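You operate a simulated robot arm through the tools that you are given. There is no shell and no other tool. Be economical: measure what you need, move in short steps, check, and stop when the job is done.

The job below is to be done with a simulated robot arm. You get a single attempt, and the scene is never put back.

Task
Take the bare core out of the blue station and rack it.
Fine: brake on, vent to 0 psi, then free the lock and slide the tail stock back; core in the core rack.

It is judged by the outcome, as a careful person would: the job done as asked, and still so three seconds after it is handed in. It fails if anything else is knocked over, pushed out of place, dropped, spilled or broken.

Robot
A 6-joint arm with a fingered hand, on a carriage that runs on a rail from [-0.537, -0.927] to [0.536, 0.924] (x, y) and turns from -155 to 178 degrees about z. Base frame: it is fixed where the carriage stands at the start and does not move with it; the origin is on the floor, on the carriage's upright axis, x ahead of it, y to its left, z up; the surface under the hand at the start is at about z = 0.76. Readings come in m, degrees, newtons and seconds.
Its first joint turns from -166.0 to 166.0 degrees. Places, roughly: big roll air lever [1.1, -0.9, 0.7]; big roll brake lever [1.2, -0.9, 0.7]; big roll pressure dial [1.1, -0.8, 0.7]; blue air lever [0.8, 0.1, 0.8]; blue brake lever [0.8, -0.1, 0.8]; blue lock lever [0.9, 0.3, 0.8]; blue pressure dial [0.9, 0.2, 0.8]; blue station pressure display [0.7, 0, 0.7]; blue tail stock [1.1, 0.2, 0.9]; card core [1.25, 0.5, 0.75]; core rack [1.3, 0.5, 0.8]; fabric roll [2, 1.75, 1]; green air lever [1.5, 1.1, 0.8]; green brake lever [1.5, 1.3, 0.8]; green lock lever [1.4, 0.9, 0.8]; green pressure dial [1.4, 1, 0.8]. Payload 4 kg.
The TCP is the grasp point between the finger pads, 0.026 m short of the fingertips. In the tool frame z runs along the fingers and y along their closing line. Largest opening 0.132 m; the body of the gripper starts 0.073 m behind the TCP. The gripper is a hand of 4 fingers: y runs from the thumb to the fingers, the wrist lies at [0, 0, -0.239] in the tool frame, and closing takes about 1.5 s.
Orientation is that of the tool frame in the base frame, as a unit quaternion [x, y, z, w]. With the fingers straight down and closing along the base's y, the tool's x points along the base's -x, its y along +y and its z along -z.

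Tools
- The arm moves only by the tool servo_tool. Its argument "commands" is a list that holds one entry, the list of rows, each a list of 7 numbers: the finger opening in m, from 0 to 0.132, then the shift along the base's x, y, z in units of 20 mm (1.0 is 20 mm), then the turn, a rotation vector about the base's x, y, z in units of 4 degrees (1.0 is 4 degrees). In form: [[[gripper, x, y, z, rx, ry, rz], ...]]. A call has 1 to 8 rows; each row shifts and turns the commanded pose from where the row before left it. A call with a number of a shift or a turn outside -1 to 1 is refused whole. Each row takes 0.2 s and may step no farther than 0.05 m and 8.6 degrees from the row before; otherwise, or with a gripper value out of range, the whole call is refused. Where a pose cannot be reached the arm comes as near as it can. A force on the tool above 90 N (or 10 N above the force at the start of the call, whichever is more), or a blocked arm, ends the call early, and 0.2 s more pass. The fingers move at their own pace (about 0.045 m/s each) and stop on an object; they squeeze with about 24 N. The grip force told is the motor's: it shows also when the fingers shut on nothing. Time passes only in rows, and 0.2 s behind the last, so rows that do not move let the fingers close. The reply holds the time, the measured pose of the TCP, the force on the tool along the base axes, the opening and the grip force, in the units named above and with some noise, with the torque about the TCP (base axes, N m) and any sound that the robot's microphone picked up.
- Cameras (640 x 400 px; columns grow to the right, rows downward): "scene" is now at [0.2983, 0.1589, 1.4037]; the picture's right is [-0.34, -0.94, 0.00], its down [-0.43, 0.15, -0.89] and it looks along [0.84, -0.30, -0.45] (base axes); focal length 264 px, centre (320, 200). "wrist" rides on the gripper at [0.068, 0.002, -0.097] in the tool frame; the picture's right is [-0.03, 1.00, 0.00], its down [-0.82, -0.02, -0.58] and it looks along [-0.58, -0.01, 0.82] (tool axes); focal length 270 px, centre (320, 200). There is no depth. A picture from a camera that has moved, and an enlarged one, comes with that camera's place and axes in the base frame and with its lens.
- camera(camera): a new picture of that camera. It takes no simulated time.
- lift_body(by): slides the trunk up (or, below 0, down) by that many m; the arm and the scene camera ride with it, the base frame stays. It gives what a move gives, with no picture.
- base_move(legs): drives the robot by 1 to 6 legs, each [ahead, left, turn to the left] in m, m and degrees, along the robot's own axes; the way and the turn of a leg run together, so that a leg with both is an arc; at most 1.5 m and 180 degrees a leg. The arm and the cameras ride along, it lands a little off, and it stops where it bumps. It keeps to its track: a leg is cut to what the track allows. It gives what a move gives.
- set_grasp(shape): the hand has 4 fingers and takes this shape, open, in about a second: jaw (thumb against the fingers, like two jaws); tri (thumb and two fingers); tip (a fingertip pinch); poke (one finger out to press); point (the index stretched); flat (the hand flat); cup (the hand cupped); fist (a fist). The gripper value then closes the fingers along that shape, each until it touches; the sizes above hold for jaw. It gives what a move gives, with no picture.
- aim_head(pan, tilt): turns the head with the scene camera to pan (to the left, within 143 degrees either way) and tilt (down, from -29 to 69), counted from straight ahead of the robot. It gives what a move gives.
- inspect(camera, box): a new picture of the part [left, top, right, bottom] of that camera's present view, enlarged. It takes no simulated time.
- job_done(): hands the job in; it is judged then, once.

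Work in short steps. Places have to be worked out from the pictures, the camera data and where the tool is seen: move nearer, look again, correct. Check each grasp and each placing, and mend what went wrong. You have 120 turns and 98 pictures in all, those below and enlarged ones among them. Open the gripper and draw the arm clear of the work before you hand the job in, unless the task says otherwise; then end with one line.

The tools are called after ">>>" by a JSON object that holds its "op" and its "data". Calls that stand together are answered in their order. servo_tool: Moves the arm, as the interface text tells. Its arguments: {"type":"object","properties":{"commands":{"type":"array"}},"required":["commands"]} The other tools are called the same way: lift_body (by) slides the trunk up or down; set_grasp (shape) gives the hand a shape; base_move (legs) drives the base; aim_head (pan, tilt) turns the head that bears the scene camera; camera (camera) takes a picture; inspect (camera, box) takes an enlarged picture of a part of a camera's view; job_done () hands the job in.

At the start:

```text
clock: 0.0
tcp_pos: [0.7297, -0.174, 1.2744]
orientation: [0.0, 1.0, 0.0, 0.0]
force: [0.3, 0.0, 0.0]
wrist_torque: [-0.03, 0.0, -0.05]
grip_width: 0.1321
grasp_force: 0.1
shape: jaw
trunk travel left (down, up): [-0.4, 0.228]
robot x, y, heading: [0.0022, -0.001, 0.1]
head pan, tilt: [-19.6, 26.9]
```

scene: 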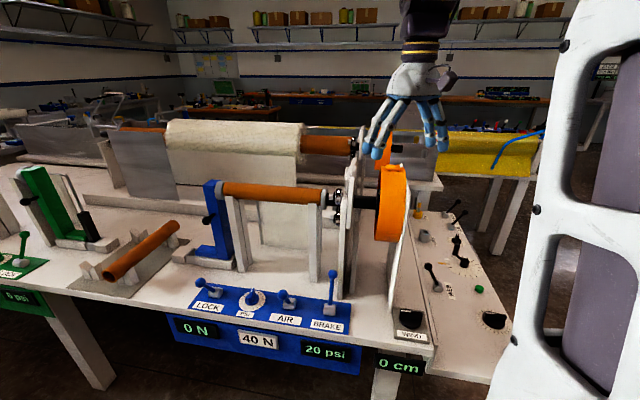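
wrist: 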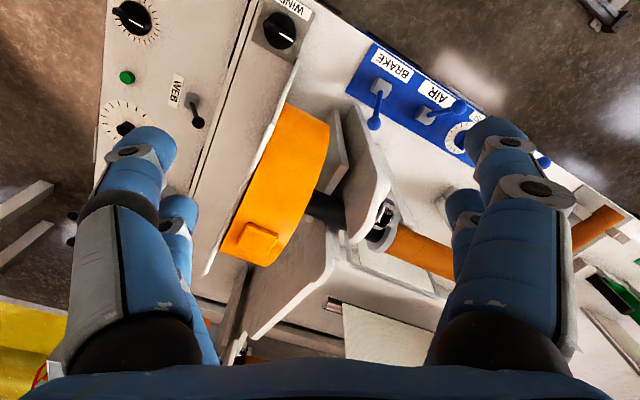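

The scene shows the blue station with a bare core between the tail stock (left) and the chuck (right), with the pressure at 20 psi. I'll enlarge the panel and the core.

>>> {"op": "inspect", "data": {"camera": "scene", "box": [160, 250, 440, 390]}}

>>> {"op": "inspect", "data": {"camera": "scene", "box": [80, 150, 420, 300]}}

```text
2.29 times, centred on (300, 320) of scene
camera zoom: at [0.2983, 0.1589, 1.4037], right [-0.34, -0.94, 0.0], down [-0.43, 0.15, -0.89], along [0.84, -0.3, -0.45], focal length 603 px, centre (366, -74)
```

zoom: 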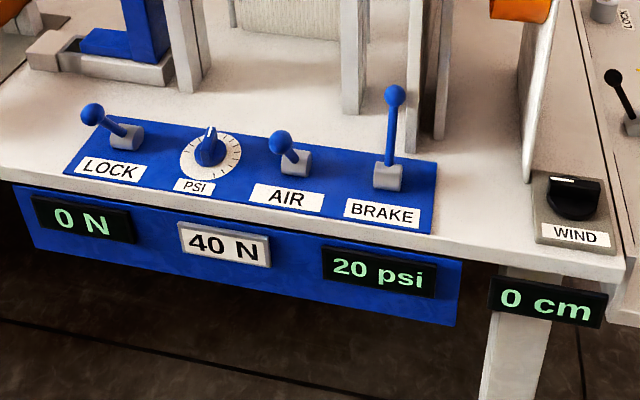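

```text
1.88 times, centred on (250, 225) of scene
camera zoom: at [0.2983, 0.1589, 1.4037], right [-0.34, -0.94, 0.0], down [-0.43, 0.15, -0.89], along [0.84, -0.3, -0.45], focal length 497 px, centre (452, 153)
```

zoom: 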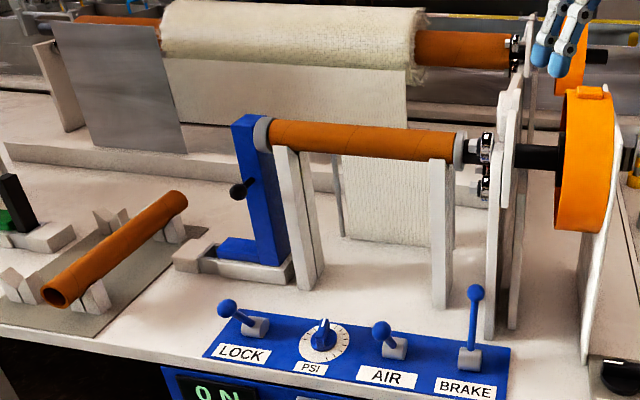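

Before touching any lever I need to know which way is on. I'll look at the green station and at the big roll's panel for reference.

>>> {"op": "inspect", "data": {"camera": "scene", "box": [400, 190, 530, 340]}}

>>> {"op": "aim_head", "data": {"pan": 30, "tilt": 27}}

>>> {"op": "camera", "data": {"camera": "scene"}}

```text
2.67 times, centred on (465, 265) of scene
camera zoom: at [0.2983, 0.1589, 1.4037], right [-0.34, -0.94, 0.0], down [-0.43, 0.15, -0.89], along [0.84, -0.3, -0.45], focal length 704 px, centre (-67, 27)
```

zoom: 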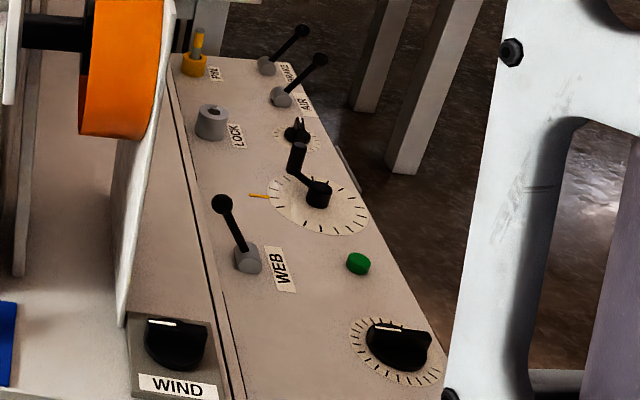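

```text
clock: 1.2
tcp_pos: [0.7277, -0.1741, 1.2757]
orientation: [0.001, 1.0, 0.0, 0.0]
force: [0.5, -0.8, 0.0]
wrist_torque: [0.01, -0.03, 0.01]
grip_width: 0.1323
grasp_force: 0.1
shape: jaw
trunk travel left (down, up): [-0.4, 0.228]
robot x, y, heading: [0.003, 0.0024, 0.1]
head pan, tilt: [30.0, 27.0]
```

```text
92 pictures are left
camera scene: at [0.2914, 0.2354, 1.4035], right [0.5, -0.87, 0.0], down [-0.39, -0.23, -0.89], along [0.77, 0.44, -0.45], focal length 264 px, centre (320, 200)
```

scene: 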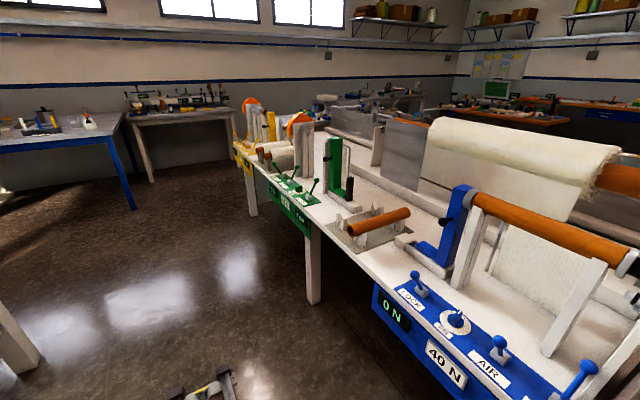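

>>> {"op": "inspect", "data": {"camera": "scene", "box": [220, 100, 340, 250]}}

>>> {"op": "inspect", "data": {"camera": "scene", "box": [320, 180, 480, 280]}}

>>> {"op": "inspect", "data": {"camera": "scene", "box": [370, 250, 610, 400]}}

```text
2.67 times, centred on (280, 175) of scene
camera zoom: at [0.2914, 0.2354, 1.4035], right [0.5, -0.87, 0.0], down [-0.39, -0.23, -0.89], along [0.77, 0.44, -0.45], focal length 704 px, centre (427, 267)
```

zoom: 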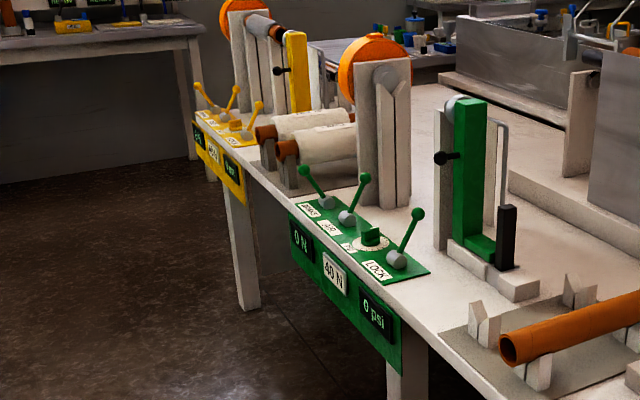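

```text
4.00 times, centred on (400, 230) of scene
camera zoom: at [0.2914, 0.2354, 1.4035], right [0.5, -0.87, 0.0], down [-0.39, -0.23, -0.89], along [0.77, 0.44, -0.45], focal length 1056 px, centre (0, 80)
```

zoom: 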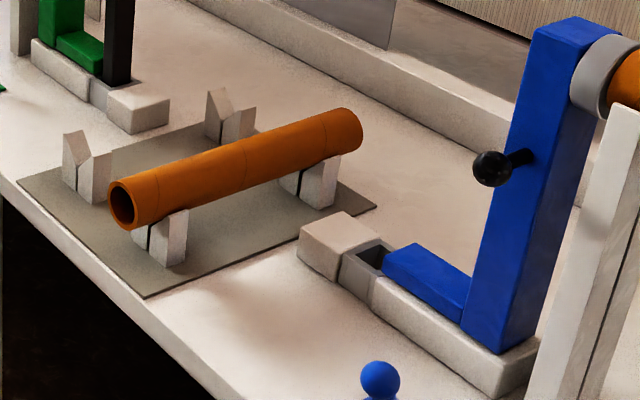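

```text
2.67 times, centred on (490, 325) of scene
camera zoom: at [0.2914, 0.2354, 1.4035], right [0.5, -0.87, 0.0], down [-0.39, -0.23, -0.89], along [0.77, 0.44, -0.45], focal length 704 px, centre (-133, -133)
```

zoom: 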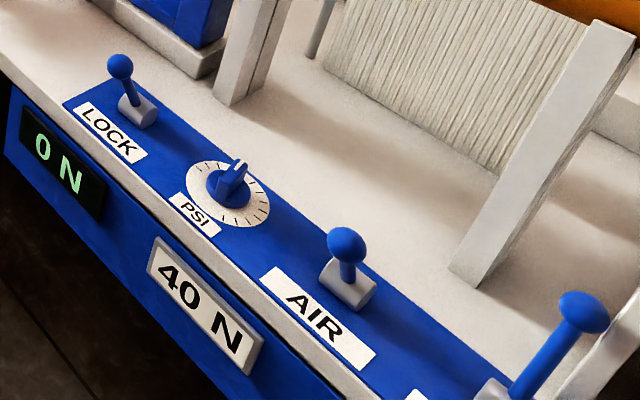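

The green station reads 0 psi and is empty, with AIR and LOCK leaning away from the operator and BRAKE leaning toward him. On blue, AIR and LOCK lean toward the operator and BRAKE leans away. So toward the operator is on, and blue's brake is off, air on and lock on. The station axis runs along u=(0.5,0.866), so I'll turn to face it square (-30°) and slide left.

>>> {"op": "base_move", "data": {"legs": [[0, 0, -30], [0, 0.45, 0]]}}

>>> {"op": "set_grasp", "data": {"shape": "poke"}}

>>> {"op": "aim_head", "data": {"pan": -10, "tilt": 35}}

>>> {"op": "camera", "data": {"camera": "scene"}}

>>> {"op": "camera", "data": {"camera": "wrist"}}

```text
clock: 5.4
tcp_pos: [0.7709, -0.1248, 1.2749]
orientation: [0.26, 0.966, 0.0, 0.0]
force: [0.0, -0.2, 0.8]
wrist_torque: [0.01, 0.01, 0.03]
grip_width: 0.132
grasp_force: 0.1
shape: jaw
trunk travel left (down, up): [-0.4, 0.228]
robot x, y, heading: [0.2246, 0.3909, -30.1]
head pan, tilt: [30.0, 27.0]
```

```text
clock: 6.3
tcp_pos: [0.7703, -0.1223, 1.2754]
orientation: [0.26, 0.966, 0.0, 0.0]
force: [-0.5, -0.4, -1.1]
wrist_torque: [0.0, 0.02, -0.01]
grip_width: 0.0
grasp_force: 0.0
shape: poke
trunk travel left (down, up): [-0.4, 0.228]
robot x, y, heading: [0.2257, 0.3897, -30.1]
head pan, tilt: [30.0, 27.0]
```

```text
clock: 7.4
tcp_pos: [0.771, -0.1228, 1.2754]
orientation: [0.259, 0.966, -0.001, 0.0]
force: [0.1, -0.6, 0.1]
wrist_torque: [0.02, -0.01, 0.04]
grip_width: 0.0
grasp_force: 0.0
shape: poke
trunk travel left (down, up): [-0.4, 0.228]
robot x, y, heading: [0.2263, 0.3903, -30.0]
head pan, tilt: [-10.0, 35.0]
```

```text
88 pictures are left
camera scene: at [0.5732, 0.3924, 1.3909], right [-0.64, -0.77, 0.0], down [-0.44, 0.37, -0.82], along [0.63, -0.53, -0.57], focal length 264 px, centre (320, 200)
```

scene: 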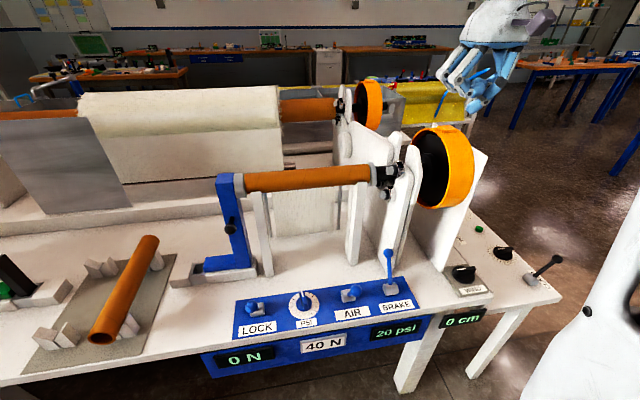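

```text
87 pictures are left
camera wrist: at [0.7118, -0.0879, 1.3714], right [0.52, 0.85, 0.0], down [0.7, -0.43, 0.58], along [0.49, -0.3, -0.82], focal length 270 px, centre (320, 200)
```

wrist: 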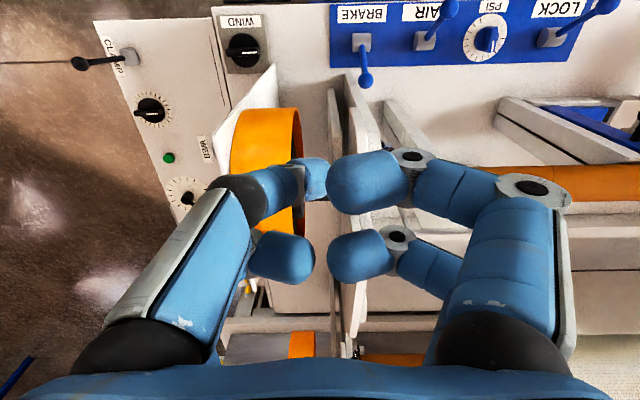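

The ball positions agree across both cameras. The brake ball is at about (0.835,-0.07,0.873), pivoting about the station's long axis. I'll use the jaw pitched about 37° forward and closing along the station axis, so the hand stays on the operator's side, and pinch the balls that way.

>>> {"op": "set_grasp", "data": {"shape": "jaw"}}

>>> {"op": "servo_tool", "data": {"commands": [[[0.07, 0.143, 0.473, 0, -0.577, -1, 0], [0.07, 0.143, 0.473, 0, -0.577, -1, 0], [0.07, 0.143, 0.473, 0, -0.577, -1, 0], [0.07, 0.143, 0.473, 0, -0.577, -1, 0], [0.07, 0.143, 0.473, 0, -0.577, -1, 0], [0.07, 0.143, 0.473, 0, -0.577, -1, 0], [0.07, 0.143, 0.473, 0, -0.577, -1, 0], [0.07, 0.143, 0.473, 0, -0.577, -1, 0]]]}}

>>> {"op": "servo_tool", "data": {"commands": [[[0.07, 0, 0, -1, 0, 0, 0], [0.07, 0, 0, -1, 0, 0, 0], [0.07, 0, 0, -1, 0, 0, 0], [0.07, 0, 0, -1, 0, 0, 0], [0.07, 0, 0, -1, 0, 0, 0], [0.07, 0, 0, -1, 0, 0, 0], [0.07, 0, 0, -1, 0, 0, 0], [0.07, 0, 0, -1, 0, 0, 0]]]}}

>>> {"op": "camera", "data": {"camera": "scene"}}

>>> {"op": "camera", "data": {"camera": "wrist"}}

```text
clock: 8.3
tcp_pos: [0.7705, -0.1247, 1.276]
orientation: [0.259, 0.966, -0.001, 0.0]
force: [0.9, 0.4, 0.1]
wrist_torque: [0.03, 0.04, -0.02]
grip_width: 0.132
grasp_force: 0.1
shape: jaw
trunk travel left (down, up): [-0.4, 0.228]
robot x, y, heading: [0.2247, 0.3937, -30.1]
head pan, tilt: [-10.0, 35.0]
```

```text
clock: 10.1
tcp_pos: [0.7926, -0.0468, 1.2754]
orientation: [0.247, 0.916, -0.082, 0.306]
force: [-0.8, -0.1, -0.2]
wrist_torque: [0.0, 0.01, 0.0]
grip_width: 0.0708
grasp_force: 0.0
shape: jaw
trunk travel left (down, up): [-0.4, 0.228]
robot x, y, heading: [0.2251, 0.39, -30.5]
head pan, tilt: [-10.0, 35.0]
```

```text
clock: 11.9
tcp_pos: [0.7918, -0.0494, 1.1138]
orientation: [0.246, 0.916, -0.083, 0.307]
force: [0.7, -0.2, 0.1]
wrist_torque: [0.02, 0.0, 0.0]
grip_width: 0.0706
grasp_force: 0.0
shape: jaw
trunk travel left (down, up): [-0.4, 0.228]
robot x, y, heading: [0.228, 0.3888, -30.2]
head pan, tilt: [-10.0, 35.0]
```

```text
86 pictures are left
camera scene: at [0.5731, 0.3924, 1.3909], right [-0.64, -0.77, 0.0], down [-0.44, 0.37, -0.82], along [0.63, -0.53, -0.57], focal length 264 px, centre (320, 200)
```

scene: 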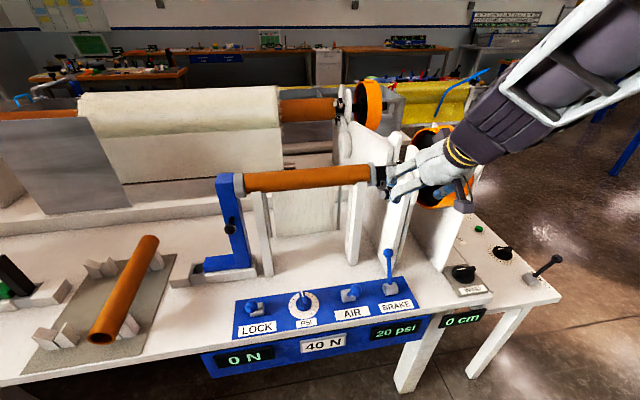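

```text
85 pictures are left
camera wrist: at [0.6941, 0.0098, 1.15], right [0.52, 0.85, 0.02], down [0.25, -0.17, 0.95], along [0.82, -0.49, -0.3], focal length 270 px, centre (320, 200)
```

wrist: 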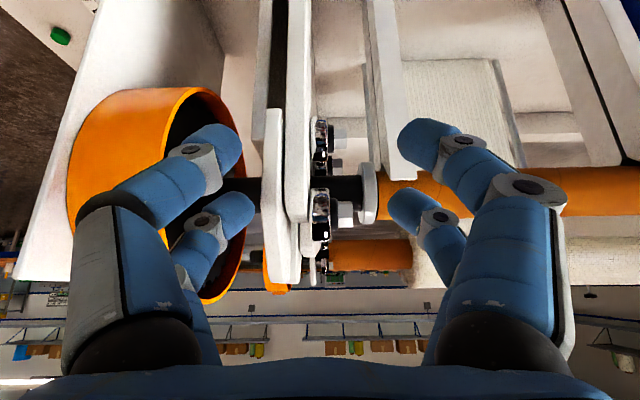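

The TCP is over the operator side of the brake lever at u=0.353, v=0.710, as planned. I'll go down to about 0.94 and look at the ball.

>>> {"op": "servo_tool", "data": {"commands": [[[0.07, 0, 0, -1, 0, 0, 0], [0.07, 0, 0, -1, 0, 0, 0], [0.07, 0, 0, -1, 0, 0, 0], [0.07, 0, 0, -1, 0, 0, 0], [0.07, 0, 0, -1, 0, 0, 0], [0.07, 0, 0, -1, 0, 0, 0], [0.07, 0, 0, -1, 0, 0, 0], [0.07, 0, 0, -1, 0, 0, 0]]]}}

>>> {"op": "camera", "data": {"camera": "wrist"}}

>>> {"op": "inspect", "data": {"camera": "scene", "box": [280, 180, 480, 350]}}

```text
clock: 13.7
tcp_pos: [0.8014, -0.0486, 1.0415]
orientation: [0.256, 0.92, -0.096, 0.282]
force: [-0.2, -0.4, -0.6]
wrist_torque: [0.02, -0.03, 0.0]
grip_width: 0.0704
grasp_force: 0.2
shape: jaw
out of reach, approached as far as the arm can: row 4, 5, 6, 7, 8
trunk travel left (down, up): [-0.4, 0.228]
robot x, y, heading: [0.2291, 0.392, -30.2]
head pan, tilt: [-10.0, 35.0]
```

```text
84 pictures are left
camera wrist: at [0.7084, 0.0135, 1.0816], right [0.54, 0.84, -0.02], down [0.3, -0.17, 0.94], along [0.79, -0.51, -0.35], focal length 270 px, centre (320, 200)
```

wrist: 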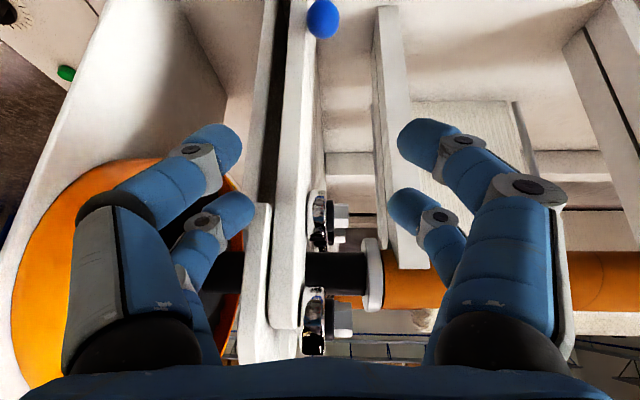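

```text
2.35 times, centred on (380, 265) of scene
camera zoom: at [0.5731, 0.3924, 1.3909], right [-0.64, -0.77, 0.0], down [-0.44, 0.37, -0.82], along [0.63, -0.53, -0.57], focal length 621 px, centre (179, 47)
```

zoom: 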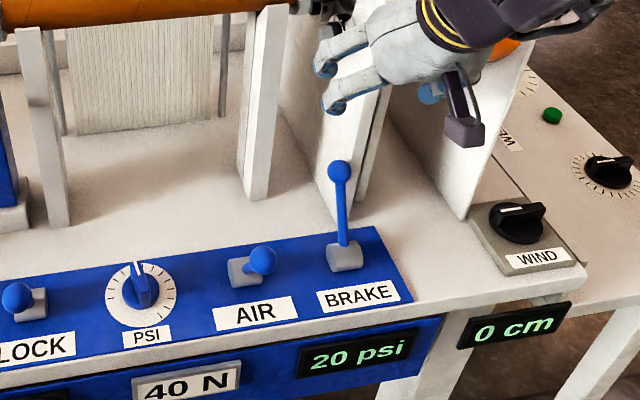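

The arm cannot fold further down here, so I'll lower the trunk instead.

>>> {"op": "lift_body", "data": {"by": -0.1}}

>>> {"op": "servo_tool", "data": {"commands": [[[0.07, 0, 0, 0, 0, 0, 0]]]}}

>>> {"op": "camera", "data": {"camera": "wrist"}}

>>> {"op": "camera", "data": {"camera": "scene"}}

```text
clock: 15.0
tcp_pos: [0.8262, -0.0608, 0.9429]
orientation: [0.255, 0.92, -0.095, 0.281]
force: [-0.3, 0.2, 1.1]
wrist_torque: [0.0, 0.01, -0.04]
grip_width: 0.0703
grasp_force: 0.1
shape: jaw
trunk travel left (down, up): [-0.3, 0.328]
robot x, y, heading: [0.2235, 0.3928, -30.2]
head pan, tilt: [-10.0, 35.0]
```

```text
clock: 15.4
tcp_pos: [0.8261, -0.0613, 0.9423]
orientation: [0.256, 0.92, -0.095, 0.281]
force: [-0.1, -0.1, 0.4]
wrist_torque: [0.0, 0.02, 0.02]
grip_width: 0.0702
grasp_force: 0.0
shape: jaw
trunk travel left (down, up): [-0.3, 0.328]
robot x, y, heading: [0.2249, 0.3896, -30.1]
head pan, tilt: [-10.0, 35.0]
```

```text
82 pictures are left
camera wrist: at [0.733, -0.0009, 0.9824], right [0.54, 0.84, -0.02], down [0.3, -0.17, 0.94], along [0.79, -0.51, -0.35], focal length 270 px, centre (320, 200)
```

wrist: 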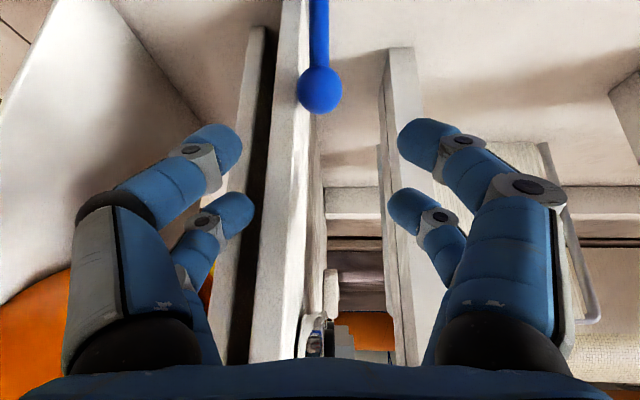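

```text
81 pictures are left
camera scene: at [0.5978, 0.378, 1.2919], right [-0.64, -0.77, 0.0], down [-0.44, 0.37, -0.82], along [0.63, -0.53, -0.57], focal length 264 px, centre (320, 200)
```

scene: 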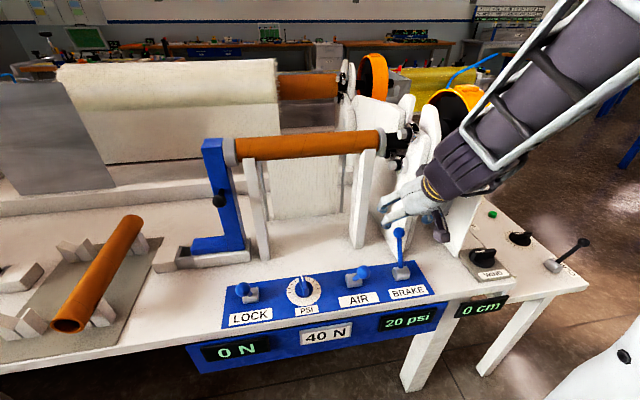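

The ball sits centred between the fingers at about (0.836,-0.069,0.869), and the TCP needs to go 7 cm down. Lowering the trunk gives that, since it also drifts about 2 cm forward.

>>> {"op": "lift_body", "data": {"by": -0.06}}

>>> {"op": "camera", "data": {"camera": "wrist"}}

```text
clock: 16.4
tcp_pos: [0.8268, -0.0615, 0.8826]
orientation: [0.256, 0.92, -0.095, 0.282]
force: [-0.3, 0.0, 0.1]
wrist_torque: [0.0, 0.0, -0.01]
grip_width: 0.0706
grasp_force: 0.1
shape: jaw
trunk travel left (down, up): [-0.24, 0.388]
robot x, y, heading: [0.2274, 0.3916, -30.4]
head pan, tilt: [-10.0, 35.0]
```

```text
80 pictures are left
camera wrist: at [0.7329, -0.0009, 0.9224], right [0.54, 0.84, -0.02], down [0.3, -0.17, 0.94], along [0.79, -0.51, -0.35], focal length 270 px, centre (320, 200)
```

wrist: 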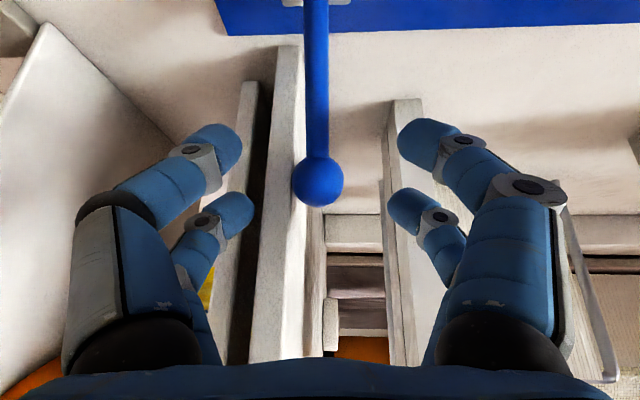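

The ball is almost at the grasp point. I'll go 1 cm forward and close on it.

>>> {"op": "servo_tool", "data": {"commands": [[[0.07, 0.5, -0.3, -0.15, 0, 0, 0], [0.0, 0, 0, 0, 0, 0, 0], [0.0, 0, 0, 0, 0, 0, 0], [0.0, 0, 0, 0, 0, 0, 0], [0.0, 0, 0, 0, 0, 0, 0], [0.0, 0, 0, 0, 0, 0, 0], [0.0, 0, 0, 0, 0, 0, 0]]]}}

>>> {"op": "camera", "data": {"camera": "wrist"}}

```text
clock: 18.0
tcp_pos: [0.8357, -0.0682, 0.8784]
orientation: [0.256, 0.92, -0.094, 0.281]
force: [-6.4, -3.5, -3.1]
wrist_torque: [0.1, 0.24, -0.11]
grip_width: 0.0096
grasp_force: 24.1
shape: jaw
trunk travel left (down, up): [-0.24, 0.388]
robot x, y, heading: [0.2256, 0.3909, -30.1]
head pan, tilt: [-10.0, 35.0]
```

```text
79 pictures are left
camera wrist: at [0.7423, -0.0071, 0.919], right [0.54, 0.84, -0.02], down [0.3, -0.17, 0.94], along [0.78, -0.51, -0.35], focal length 270 px, centre (320, 200)
```

wrist: 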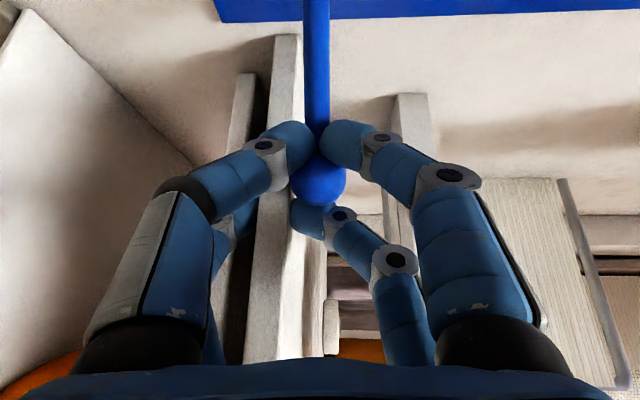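

The fingers hold the stem just under the ball. I'll pull it along the arc toward the operator, which puts the brake on.

>>> {"op": "servo_tool", "data": {"commands": [[[0.0, -0.866, 0.5, 0.4, 0, 0, 0], [0.0, -0.866, 0.5, 0.2, 0, 0, 0], [0.0, -0.866, 0.5, 0, 0, 0, 0], [0.0, -0.866, 0.5, -0.2, 0, 0, 0], [0.0, -0.866, 0.5, -0.4, 0, 0, 0]]]}}

>>> {"op": "camera", "data": {"camera": "wrist"}}

>>> {"op": "inspect", "data": {"camera": "scene", "box": [200, 160, 520, 360]}}

```text
clock: 19.2
tcp_pos: [0.7705, -0.0488, 0.9023]
orientation: [0.256, 0.92, -0.095, 0.28]
force: [0.2, -0.6, -0.1]
wrist_torque: [0.01, -0.01, -0.02]
grip_width: 0.0055
grasp_force: 23.8
shape: jaw
out of reach, approached as far as the arm can: row 3, 4, 5
trunk travel left (down, up): [-0.24, 0.388]
robot x, y, heading: [0.2266, 0.3927, -30.1]
head pan, tilt: [-10.0, 35.0]
```

```text
78 pictures are left
camera wrist: at [0.6778, 0.0135, 0.9421], right [0.54, 0.84, -0.02], down [0.3, -0.18, 0.94], along [0.79, -0.51, -0.35], focal length 270 px, centre (320, 200)
```

wrist: 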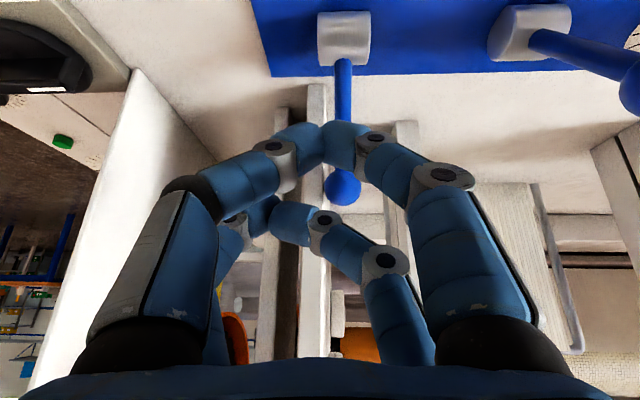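

```text
2.00 times, centred on (360, 260) of scene
camera zoom: at [0.6039, 0.3745, 1.2321], right [-0.64, -0.77, 0.0], down [-0.44, 0.37, -0.82], along [0.63, -0.53, -0.57], focal length 528 px, centre (240, 80)
```

zoom: 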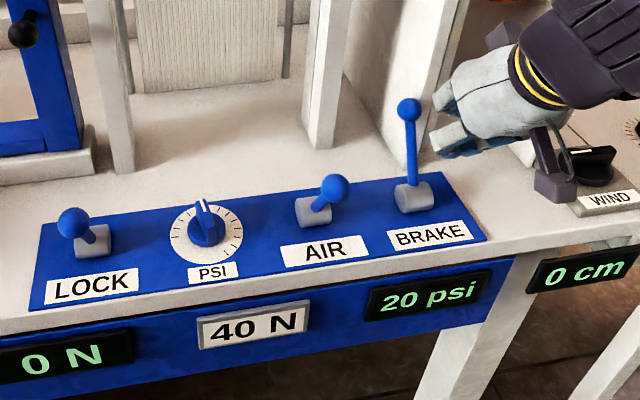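

The pull ran out of inner reach and slipped, and the lever is still away with the pressure at 20 psi. I'll open and raise the arm 0.2 m, then lower the trunk 0.2 m so the arm works higher on its range.

>>> {"op": "servo_tool", "data": {"commands": [[[0.07, 0, 0, 0, 0, 0, 0], [0.07, 0, 0, 1, 0, 0, 0], [0.07, 0, 0, 1, 0, 0, 0], [0.07, 0, 0, 1, 0, 0, 0], [0.07, 0, 0, 1, 0, 0, 0], [0.07, 0, 0, 1, 0, 0, 0], [0.07, 0, 0, 1, 0, 0, 0], [0.07, 0, 0, 1, 0, 0, 0]]]}}

>>> {"op": "servo_tool", "data": {"commands": [[[0.07, 0, 0, 1, 0, 0, 0], [0.07, 0, 0, 1, 0, 0, 0], [0.07, 0, 0, 1, 0, 0, 0]]]}}

>>> {"op": "lift_body", "data": {"by": -0.2}}

>>> {"op": "servo_tool", "data": {"commands": [[[0.07, 0, 0, 0, 0, 0, 0]]]}}

>>> {"op": "camera", "data": {"camera": "wrist"}}

```text
clock: 21.0
tcp_pos: [0.7734, -0.0448, 1.0446]
orientation: [0.256, 0.92, -0.096, 0.281]
force: [0.1, 0.0, -0.6]
wrist_torque: [-0.01, -0.03, 0.02]
grip_width: 0.0694
grasp_force: 0.0
shape: jaw
trunk travel left (down, up): [-0.24, 0.388]
robot x, y, heading: [0.2285, 0.3914, -30.0]
head pan, tilt: [-10.0, 35.0]
```

```text
clock: 21.8
tcp_pos: [0.7735, -0.0451, 1.1051]
orientation: [0.256, 0.92, -0.095, 0.281]
force: [-0.3, -0.5, -0.2]
wrist_torque: [0.01, 0.01, -0.01]
grip_width: 0.0694
grasp_force: 0.0
shape: jaw
trunk travel left (down, up): [-0.24, 0.388]
robot x, y, heading: [0.2258, 0.3914, -30.1]
head pan, tilt: [-10.0, 35.0]
```

```text
clock: 24.0
tcp_pos: [0.7733, -0.0471, 0.9045]
orientation: [0.256, 0.92, -0.094, 0.281]
force: [0.0, 0.2, 0.0]
wrist_torque: [0.01, 0.04, 0.01]
grip_width: 0.0697
grasp_force: 0.1
shape: jaw
trunk travel left (down, up): [-0.04, 0.588]
robot x, y, heading: [0.2282, 0.3933, -30.1]
head pan, tilt: [-10.0, 35.0]
```

```text
clock: 24.4
tcp_pos: [0.7751, -0.0473, 0.9035]
orientation: [0.256, 0.92, -0.095, 0.282]
force: [0.0, 0.5, -0.1]
wrist_torque: [-0.01, 0.01, 0.01]
grip_width: 0.0694
grasp_force: 0.1
shape: jaw
trunk travel left (down, up): [-0.04, 0.588]
robot x, y, heading: [0.2295, 0.3952, -30.2]
head pan, tilt: [-10.0, 35.0]
```

```text
76 pictures are left
camera wrist: at [0.6798, 0.0141, 0.944], right [0.54, 0.84, -0.02], down [0.3, -0.17, 0.94], along [0.79, -0.51, -0.35], focal length 270 px, centre (320, 200)
```

wrist: 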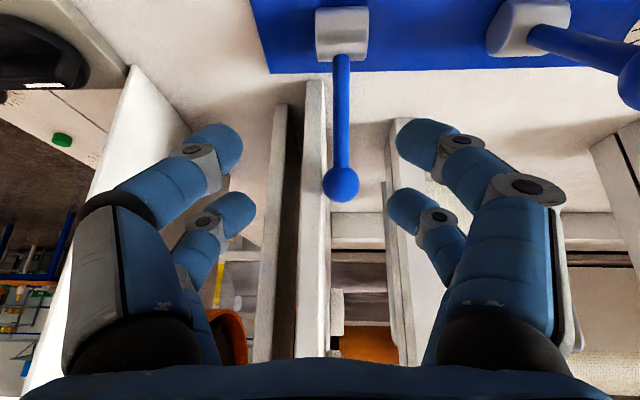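

The lever is again between the fingers. I'll advance to the ball and close.

>>> {"op": "servo_tool", "data": {"commands": [[[0.07, 0.79, -0.28, -0.42, 0, 0, 0], [0.07, 0.79, -0.28, -0.42, 0, 0, 0], [0.07, 0.79, -0.28, -0.42, 0, 0, 0], [0.07, 0.79, -0.28, -0.42, 0, 0, 0], [0.0, 0, 0, 0, 0, 0, 0], [0.0, 0, 0, 0, 0, 0, 0], [0.0, 0, 0, 0, 0, 0, 0], [0.0, 0, 0, 0, 0, 0, 0]]]}}

>>> {"op": "servo_tool", "data": {"commands": [[[0.0, 0, 0, 0, 0, 0, 0]]]}}

>>> {"op": "camera", "data": {"camera": "wrist"}}

```text
clock: 26.2
tcp_pos: [0.8362, -0.0688, 0.8699]
orientation: [0.256, 0.92, -0.094, 0.282]
force: [-0.3, -3.4, 1.4]
wrist_torque: [0.06, 0.18, -0.16]
grip_width: 0.0138
grasp_force: 15.7
shape: jaw
trunk travel left (down, up): [-0.04, 0.588]
robot x, y, heading: [0.2287, 0.3923, -30.0]
head pan, tilt: [-10.0, 35.0]
```

```text
clock: 26.6
tcp_pos: [0.836, -0.0705, 0.8699]
orientation: [0.256, 0.92, -0.095, 0.281]
force: [-3.0, -7.3, 3.5]
wrist_torque: [0.16, 0.36, -0.27]
grip_width: 0.0124
grasp_force: 24.5
shape: jaw
trunk travel left (down, up): [-0.04, 0.588]
robot x, y, heading: [0.2302, 0.3925, -29.8]
head pan, tilt: [-10.0, 35.0]
```

```text
75 pictures are left
camera wrist: at [0.7428, -0.0081, 0.9098], right [0.54, 0.84, -0.02], down [0.3, -0.17, 0.94], along [0.79, -0.51, -0.34], focal length 270 px, centre (320, 200)
```

wrist: 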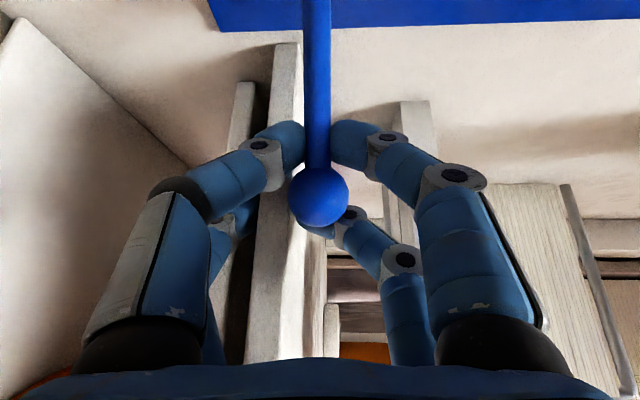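

The far fingers have closed behind the ball, so pulling should carry it. I'll pull along the arc in two halves.

>>> {"op": "servo_tool", "data": {"commands": [[[0.0, -0.866, 0.5, 0.4, 0, 0, 0], [0.0, -0.866, 0.5, 0.2, 0, 0, 0], [0.0, -0.866, 0.5, 0, 0, 0, 0]]]}}

>>> {"op": "servo_tool", "data": {"commands": [[[0.0, -0.866, 0.5, -0.2, 0, 0, 0], [0.0, -0.866, 0.5, -0.4, 0, 0, 0]]]}}

>>> {"op": "camera", "data": {"camera": "wrist"}}

>>> {"op": "camera", "data": {"camera": "scene"}}

```text
clock: 27.4
tcp_pos: [0.7833, -0.0381, 0.878]
orientation: [0.255, 0.921, -0.093, 0.279]
force: [4.9, -4.1, -18.7]
wrist_torque: [-0.15, -0.43, 0.05]
grip_width: 0.008
grasp_force: 24.1
shape: jaw
trunk travel left (down, up): [-0.04, 0.588]
robot x, y, heading: [0.2302, 0.3916, -30.1]
head pan, tilt: [-10.0, 35.0]
```

```text
clock: 28.0
tcp_pos: [0.7484, -0.0205, 0.8736]
orientation: [0.255, 0.919, -0.098, 0.284]
force: [6.8, 0.2, 7.3]
wrist_torque: [-0.06, -0.07, 0.03]
grip_width: 0.0064
grasp_force: 23.9
shape: jaw
trunk travel left (down, up): [-0.04, 0.588]
robot x, y, heading: [0.2249, 0.3873, -30.3]
head pan, tilt: [-10.0, 35.0]
```

```text
74 pictures are left
camera wrist: at [0.654, 0.041, 0.9124], right [0.54, 0.84, -0.02], down [0.29, -0.17, 0.94], along [0.79, -0.52, -0.34], focal length 270 px, centre (320, 200)
```

wrist: 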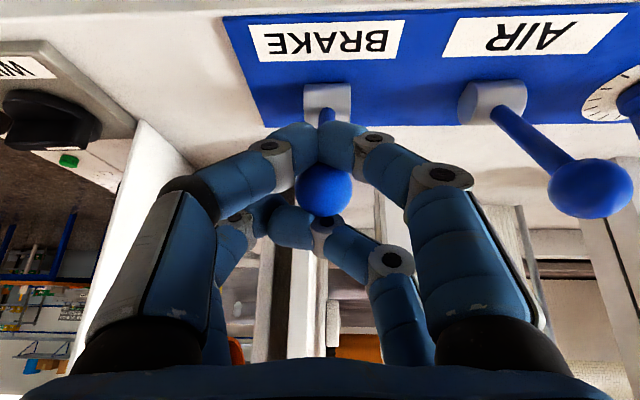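

```text
73 pictures are left
camera scene: at [0.578, 0.3897, 1.0313], right [-0.64, -0.77, 0.0], down [-0.44, 0.37, -0.82], along [0.63, -0.53, -0.57], focal length 264 px, centre (320, 200)
```

scene: 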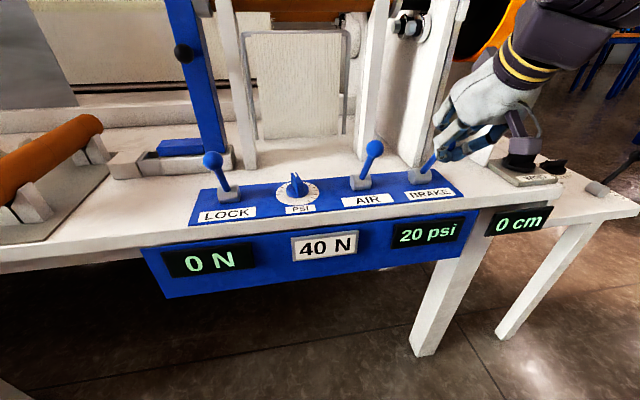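

The brake lever has come over toward the operator. I'll nudge it a touch further to be sure it seats, then release and look.

>>> {"op": "servo_tool", "data": {"commands": [[[0.0, -0.43, 0.25, -0.2, 0, 0, 0], [0.0, 0.3, -0.17, 0.1, 0, 0, 0], [0.07, 0, 0, 0, 0, 0, 0], [0.07, 0, 0, 0, 0, 0, 0], [0.07, 0, 0, 0, 0, 0, 0], [0.07, 0, 0, 0, 0, 0, 0], [0.07, 0, 0, 0, 0, 0, 0]]]}}

>>> {"op": "camera", "data": {"camera": "wrist"}}

```text
clock: 29.6
tcp_pos: [0.7457, -0.0207, 0.8716]
orientation: [0.255, 0.919, -0.098, 0.285]
force: [1.1, -20.6, 40.9]
wrist_torque: [-0.13, -0.44, -0.22]
grip_width: 0.0617
grasp_force: 0.0
shape: jaw
trunk travel left (down, up): [-0.04, 0.588]
robot x, y, heading: [0.2254, 0.3922, -30.1]
head pan, tilt: [-10.0, 35.0]
```

```text
72 pictures are left
camera wrist: at [0.6529, 0.0409, 0.911], right [0.54, 0.84, -0.02], down [0.29, -0.17, 0.94], along [0.79, -0.52, -0.33], focal length 270 px, centre (320, 200)
```

wrist: 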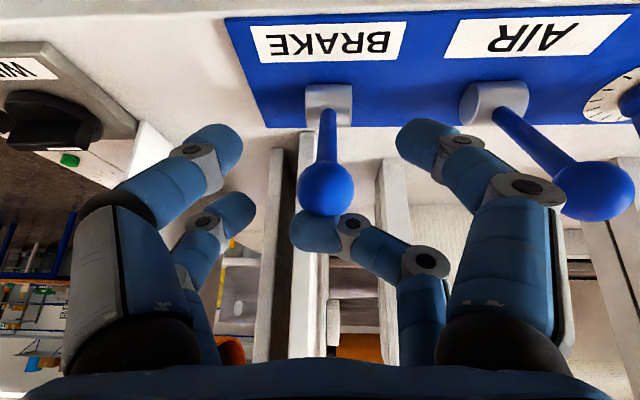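

The brake is now toward the operator, but one finger still presses on the ball (41 N upward). I'll ease the hand up gently.

>>> {"op": "servo_tool", "data": {"commands": [[[0.065, 0, 0, 0.5, 0, 0, 0], [0.065, 0, 0, 0.5, 0, 0, 0]]]}}

>>> {"op": "camera", "data": {"camera": "wrist"}}

```text
clock: 30.2
tcp_pos: [0.7458, -0.0164, 0.888]
orientation: [0.255, 0.921, -0.094, 0.279]
force: [0.1, 0.6, 0.6]
wrist_torque: [0.0, -0.01, -0.01]
grip_width: 0.0652
grasp_force: 0.1
shape: jaw
trunk travel left (down, up): [-0.04, 0.588]
robot x, y, heading: [0.2276, 0.3943, -29.8]
head pan, tilt: [-10.0, 35.0]
```

```text
71 pictures are left
camera wrist: at [0.6533, 0.0436, 0.9281], right [0.54, 0.84, -0.02], down [0.3, -0.18, 0.94], along [0.79, -0.51, -0.35], focal length 270 px, centre (320, 200)
```

wrist: 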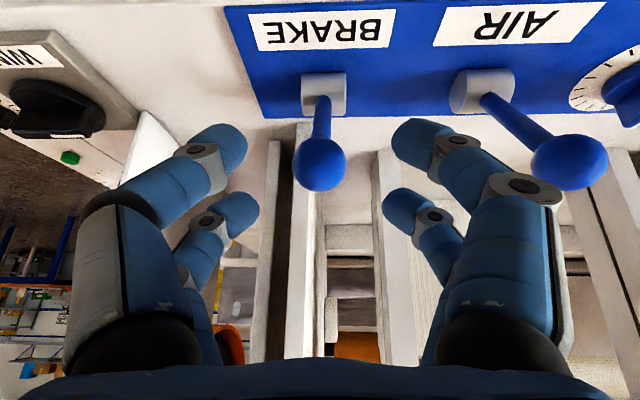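

The hand is free of the brake ball. I'll rise, shift 0.117 along the station to the AIR lever, and come down above its ball.

>>> {"op": "servo_tool", "data": {"commands": [[[0.065, 0, 0, 1, 0, 0, 0], [0.065, 0, 0, 1, 0, 0, 0], [0.065, 0, 0, 1, 0, 0, 0], [0.065, 0, 0, 1, 0, 0, 0], [0.065, 0, 0, 1, 0, 0, 0], [0.065, 0.51, 0.83, 0, 0, 0, 0], [0.065, 0.51, 0.83, 0, 0, 0, 0], [0.065, 0.51, 0.83, 0, 0, 0, 0]]]}}

>>> {"op": "servo_tool", "data": {"commands": [[[0.065, 0.51, 0.83, 0, 0, 0, 0], [0.065, 0.51, 0.83, 0, 0, 0, 0], [0.065, 0.51, 0.83, 0, 0, 0, 0], [0.065, 0, 0, -1, 0, 0, 0], [0.065, 0, 0, -1, 0, 0, 0]]]}}

>>> {"op": "camera", "data": {"camera": "wrist"}}

>>> {"op": "camera", "data": {"camera": "scene"}}

```text
clock: 32.0
tcp_pos: [0.7782, 0.033, 0.9893]
orientation: [0.256, 0.92, -0.095, 0.281]
force: [0.2, -0.2, -0.4]
wrist_torque: [0.02, 0.03, 0.04]
grip_width: 0.0648
grasp_force: 0.0
shape: jaw
trunk travel left (down, up): [-0.04, 0.588]
robot x, y, heading: [0.2263, 0.3937, -30.2]
head pan, tilt: [-10.0, 35.0]
```

```text
clock: 33.2
tcp_pos: [0.808, 0.0822, 0.9507]
orientation: [0.255, 0.92, -0.095, 0.282]
force: [0.1, 0.9, -0.1]
wrist_torque: [0.03, 0.01, 0.01]
grip_width: 0.0652
grasp_force: 0.1
shape: jaw
trunk travel left (down, up): [-0.04, 0.588]
robot x, y, heading: [0.2276, 0.3977, -30.0]
head pan, tilt: [-10.0, 35.0]
```

```text
70 pictures are left
camera wrist: at [0.7143, 0.1437, 0.9903], right [0.54, 0.84, -0.02], down [0.3, -0.17, 0.94], along [0.79, -0.51, -0.35], focal length 270 px, centre (320, 200)
```

wrist: 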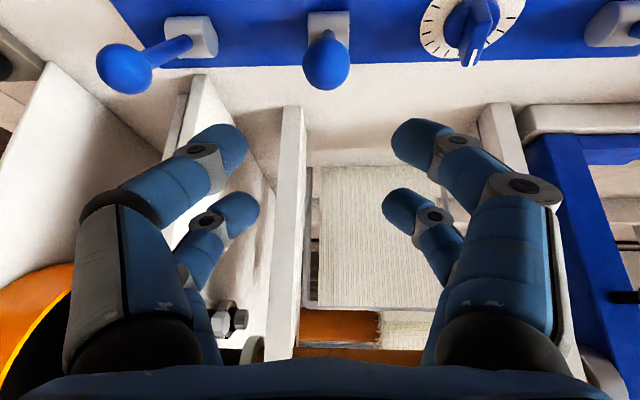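

```text
69 pictures are left
camera scene: at [0.5779, 0.3896, 1.0311], right [-0.64, -0.77, 0.0], down [-0.44, 0.37, -0.82], along [0.63, -0.53, -0.57], focal length 264 px, centre (320, 200)
```

scene: 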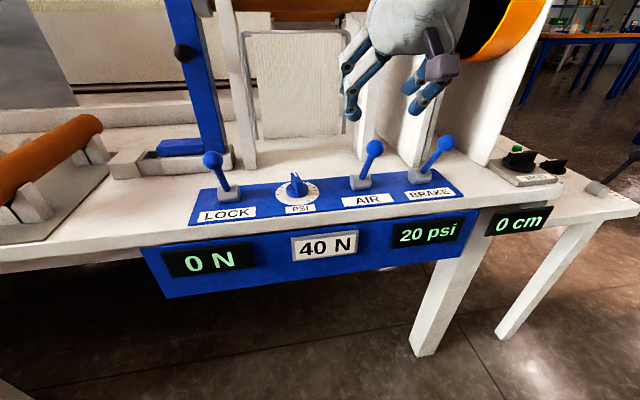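

The brake lever now leans the same way as the other "on" levers. The AIR ball is straight below the TCP, so I'll go down 8 cm and close.

>>> {"op": "servo_tool", "data": {"commands": [[[0.065, 0, 0, -1, 0, 0, 0], [0.065, 0, 0, -1, 0, 0, 0], [0.065, 0, 0, -1, 0, 0, 0], [0.065, 0, 0, -0.9, 0, 0, 0]]]}}

>>> {"op": "servo_tool", "data": {"commands": [[[0.0, 0, 0, 0, 0, 0, 0], [0.0, 0, 0, 0, 0, 0, 0], [0.0, 0, 0, 0, 0, 0, 0], [0.0, 0, 0, 0, 0, 0, 0], [0.0, 0, 0, 0, 0, 0, 0]]]}}

>>> {"op": "camera", "data": {"camera": "wrist"}}

```text
clock: 34.2
tcp_pos: [0.8078, 0.0818, 0.8713]
orientation: [0.255, 0.92, -0.094, 0.282]
force: [0.6, -1.3, -0.9]
wrist_torque: [-0.01, 0.01, 0.0]
grip_width: 0.0652
grasp_force: 0.1
shape: jaw
trunk travel left (down, up): [-0.04, 0.588]
robot x, y, heading: [0.2272, 0.395, -30.3]
head pan, tilt: [-10.0, 35.0]
```

```text
clock: 35.4
tcp_pos: [0.8085, 0.0814, 0.8701]
orientation: [0.255, 0.92, -0.095, 0.282]
force: [10.9, -7.7, -2.2]
wrist_torque: [-0.03, -0.03, -0.03]
grip_width: 0.0
grasp_force: 24.2
shape: jaw
trunk travel left (down, up): [-0.04, 0.588]
robot x, y, heading: [0.229, 0.3918, -30.1]
head pan, tilt: [-10.0, 35.0]
```

```text
68 pictures are left
camera wrist: at [0.7149, 0.1421, 0.9109], right [0.54, 0.84, -0.02], down [0.3, -0.17, 0.94], along [0.79, -0.51, -0.34], focal length 270 px, centre (320, 200)
```

wrist: 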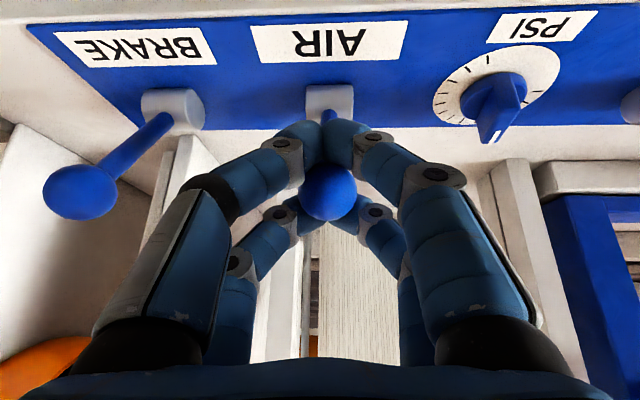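

The ball is caged between the finger pairs. I'll push away along the arc (air off) and watch the psi.

>>> {"op": "servo_tool", "data": {"commands": [[[0.0, 0.866, -0.5, 0.4, 0, 0, 0], [0.0, 0.866, -0.5, 0.2, 0, 0, 0], [0.0, 0.866, -0.5, 0, 0, 0, 0]]]}}

>>> {"op": "servo_tool", "data": {"commands": [[[0.0, 0.866, -0.5, -0.2, 0, 0, 0], [0.0, 0.866, -0.5, -0.4, 0, 0, 0]]]}}

>>> {"op": "camera", "data": {"camera": "wrist"}}

>>> {"op": "camera", "data": {"camera": "scene"}}

```text
clock: 36.2
tcp_pos: [0.8572, 0.0531, 0.8793]
orientation: [0.256, 0.921, -0.094, 0.277]
force: [-18.8, 27.3, -5.7]
wrist_torque: [1.88, 2.41, -0.06]
grip_width: 0.0
grasp_force: 24.5
shape: jaw
trunk travel left (down, up): [-0.04, 0.588]
robot x, y, heading: [0.2267, 0.3943, -29.8]
head pan, tilt: [-10.0, 35.0]
```

```text
clock: 36.8
tcp_pos: [0.8938, 0.0283, 0.8736]
orientation: [0.256, 0.919, -0.097, 0.285]
force: [-10.5, 7.1, 5.2]
wrist_torque: [0.28, 0.48, 0.03]
grip_width: 0.0003
grasp_force: 23.9
shape: jaw
trunk travel left (down, up): [-0.04, 0.588]
robot x, y, heading: [0.2273, 0.3899, -30.1]
head pan, tilt: [-10.0, 35.0]
```

```text
67 pictures are left
camera wrist: at [0.7995, 0.09, 0.9132], right [0.54, 0.84, -0.02], down [0.29, -0.17, 0.94], along [0.79, -0.52, -0.34], focal length 270 px, centre (320, 200)
```

wrist: 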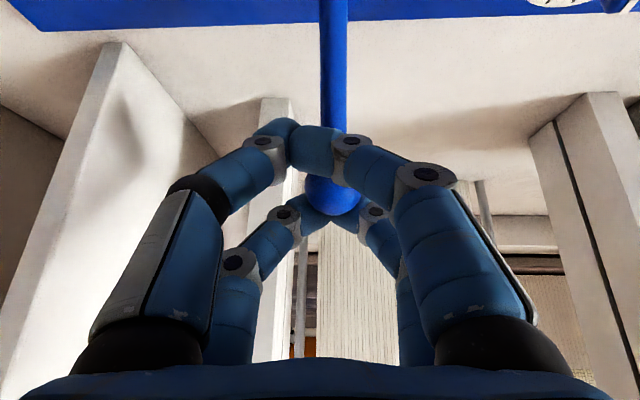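

```text
66 pictures are left
camera scene: at [0.5775, 0.3891, 1.0314], right [-0.64, -0.76, 0.0], down [-0.44, 0.37, -0.82], along [0.63, -0.53, -0.57], focal length 264 px, centre (320, 200)
```

scene: 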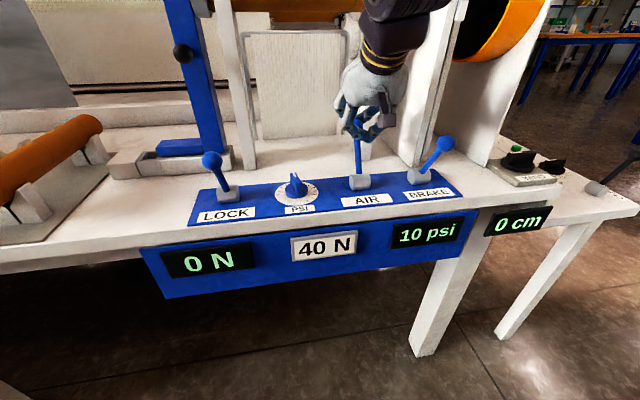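

The pressure is dropping (10 psi). I'll nudge a bit to seat the lever, then open, let time pass, and rise clear.

>>> {"op": "servo_tool", "data": {"commands": [[[0.0, 0.26, -0.15, -0.1, 0, 0, 0], [0.0, -0.26, 0.15, 0.2, 0, 0, 0], [0.065, 0, 0, 0.1, 0, 0, 0], [0.065, 0, 0, 0, 0, 0, 0], [0.065, 0, 0, 0, 0, 0, 0], [0.065, 0, 0, 0, 0, 0, 0], [0.065, 0, 0, 0, 0, 0, 0]]]}}

>>> {"op": "camera", "data": {"camera": "wrist"}}

>>> {"op": "inspect", "data": {"camera": "scene", "box": [140, 70, 560, 300]}}

```text
clock: 38.4
tcp_pos: [0.8939, 0.0329, 0.8738]
orientation: [0.256, 0.92, -0.094, 0.281]
force: [-0.1, -0.6, -0.5]
wrist_torque: [0.01, 0.01, 0.0]
grip_width: 0.0642
grasp_force: 0.1
shape: jaw
trunk travel left (down, up): [-0.04, 0.588]
robot x, y, heading: [0.2277, 0.3899, -30.2]
head pan, tilt: [-10.0, 35.0]
```

```text
65 pictures are left
camera wrist: at [0.8007, 0.0934, 0.9141], right [0.54, 0.84, -0.02], down [0.3, -0.17, 0.94], along [0.79, -0.51, -0.35], focal length 270 px, centre (320, 200)
```

wrist: 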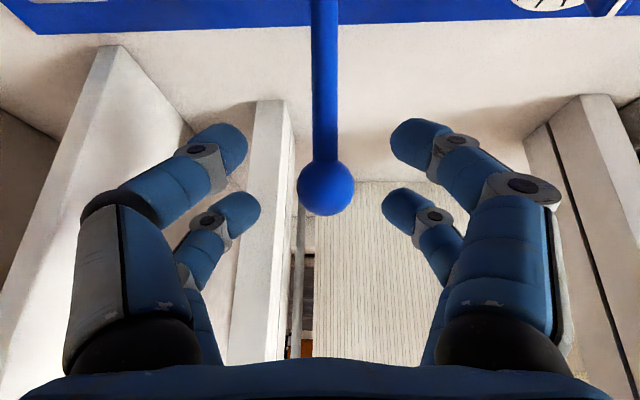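

```text
1.52 times, centred on (350, 185) of scene
camera zoom: at [0.5779, 0.3896, 1.0311], right [-0.64, -0.77, 0.0], down [-0.44, 0.37, -0.82], along [0.63, -0.53, -0.57], focal length 402 px, centre (274, 223)
```

zoom: 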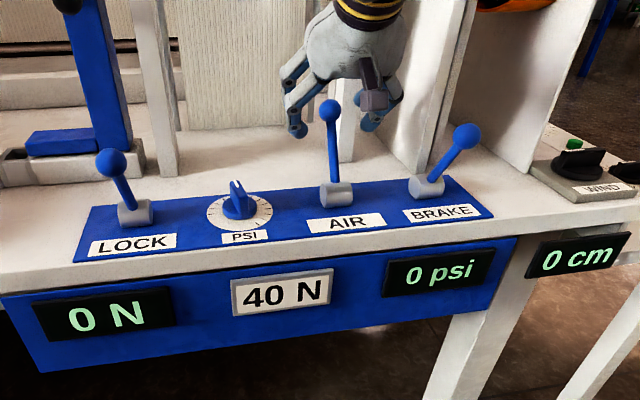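

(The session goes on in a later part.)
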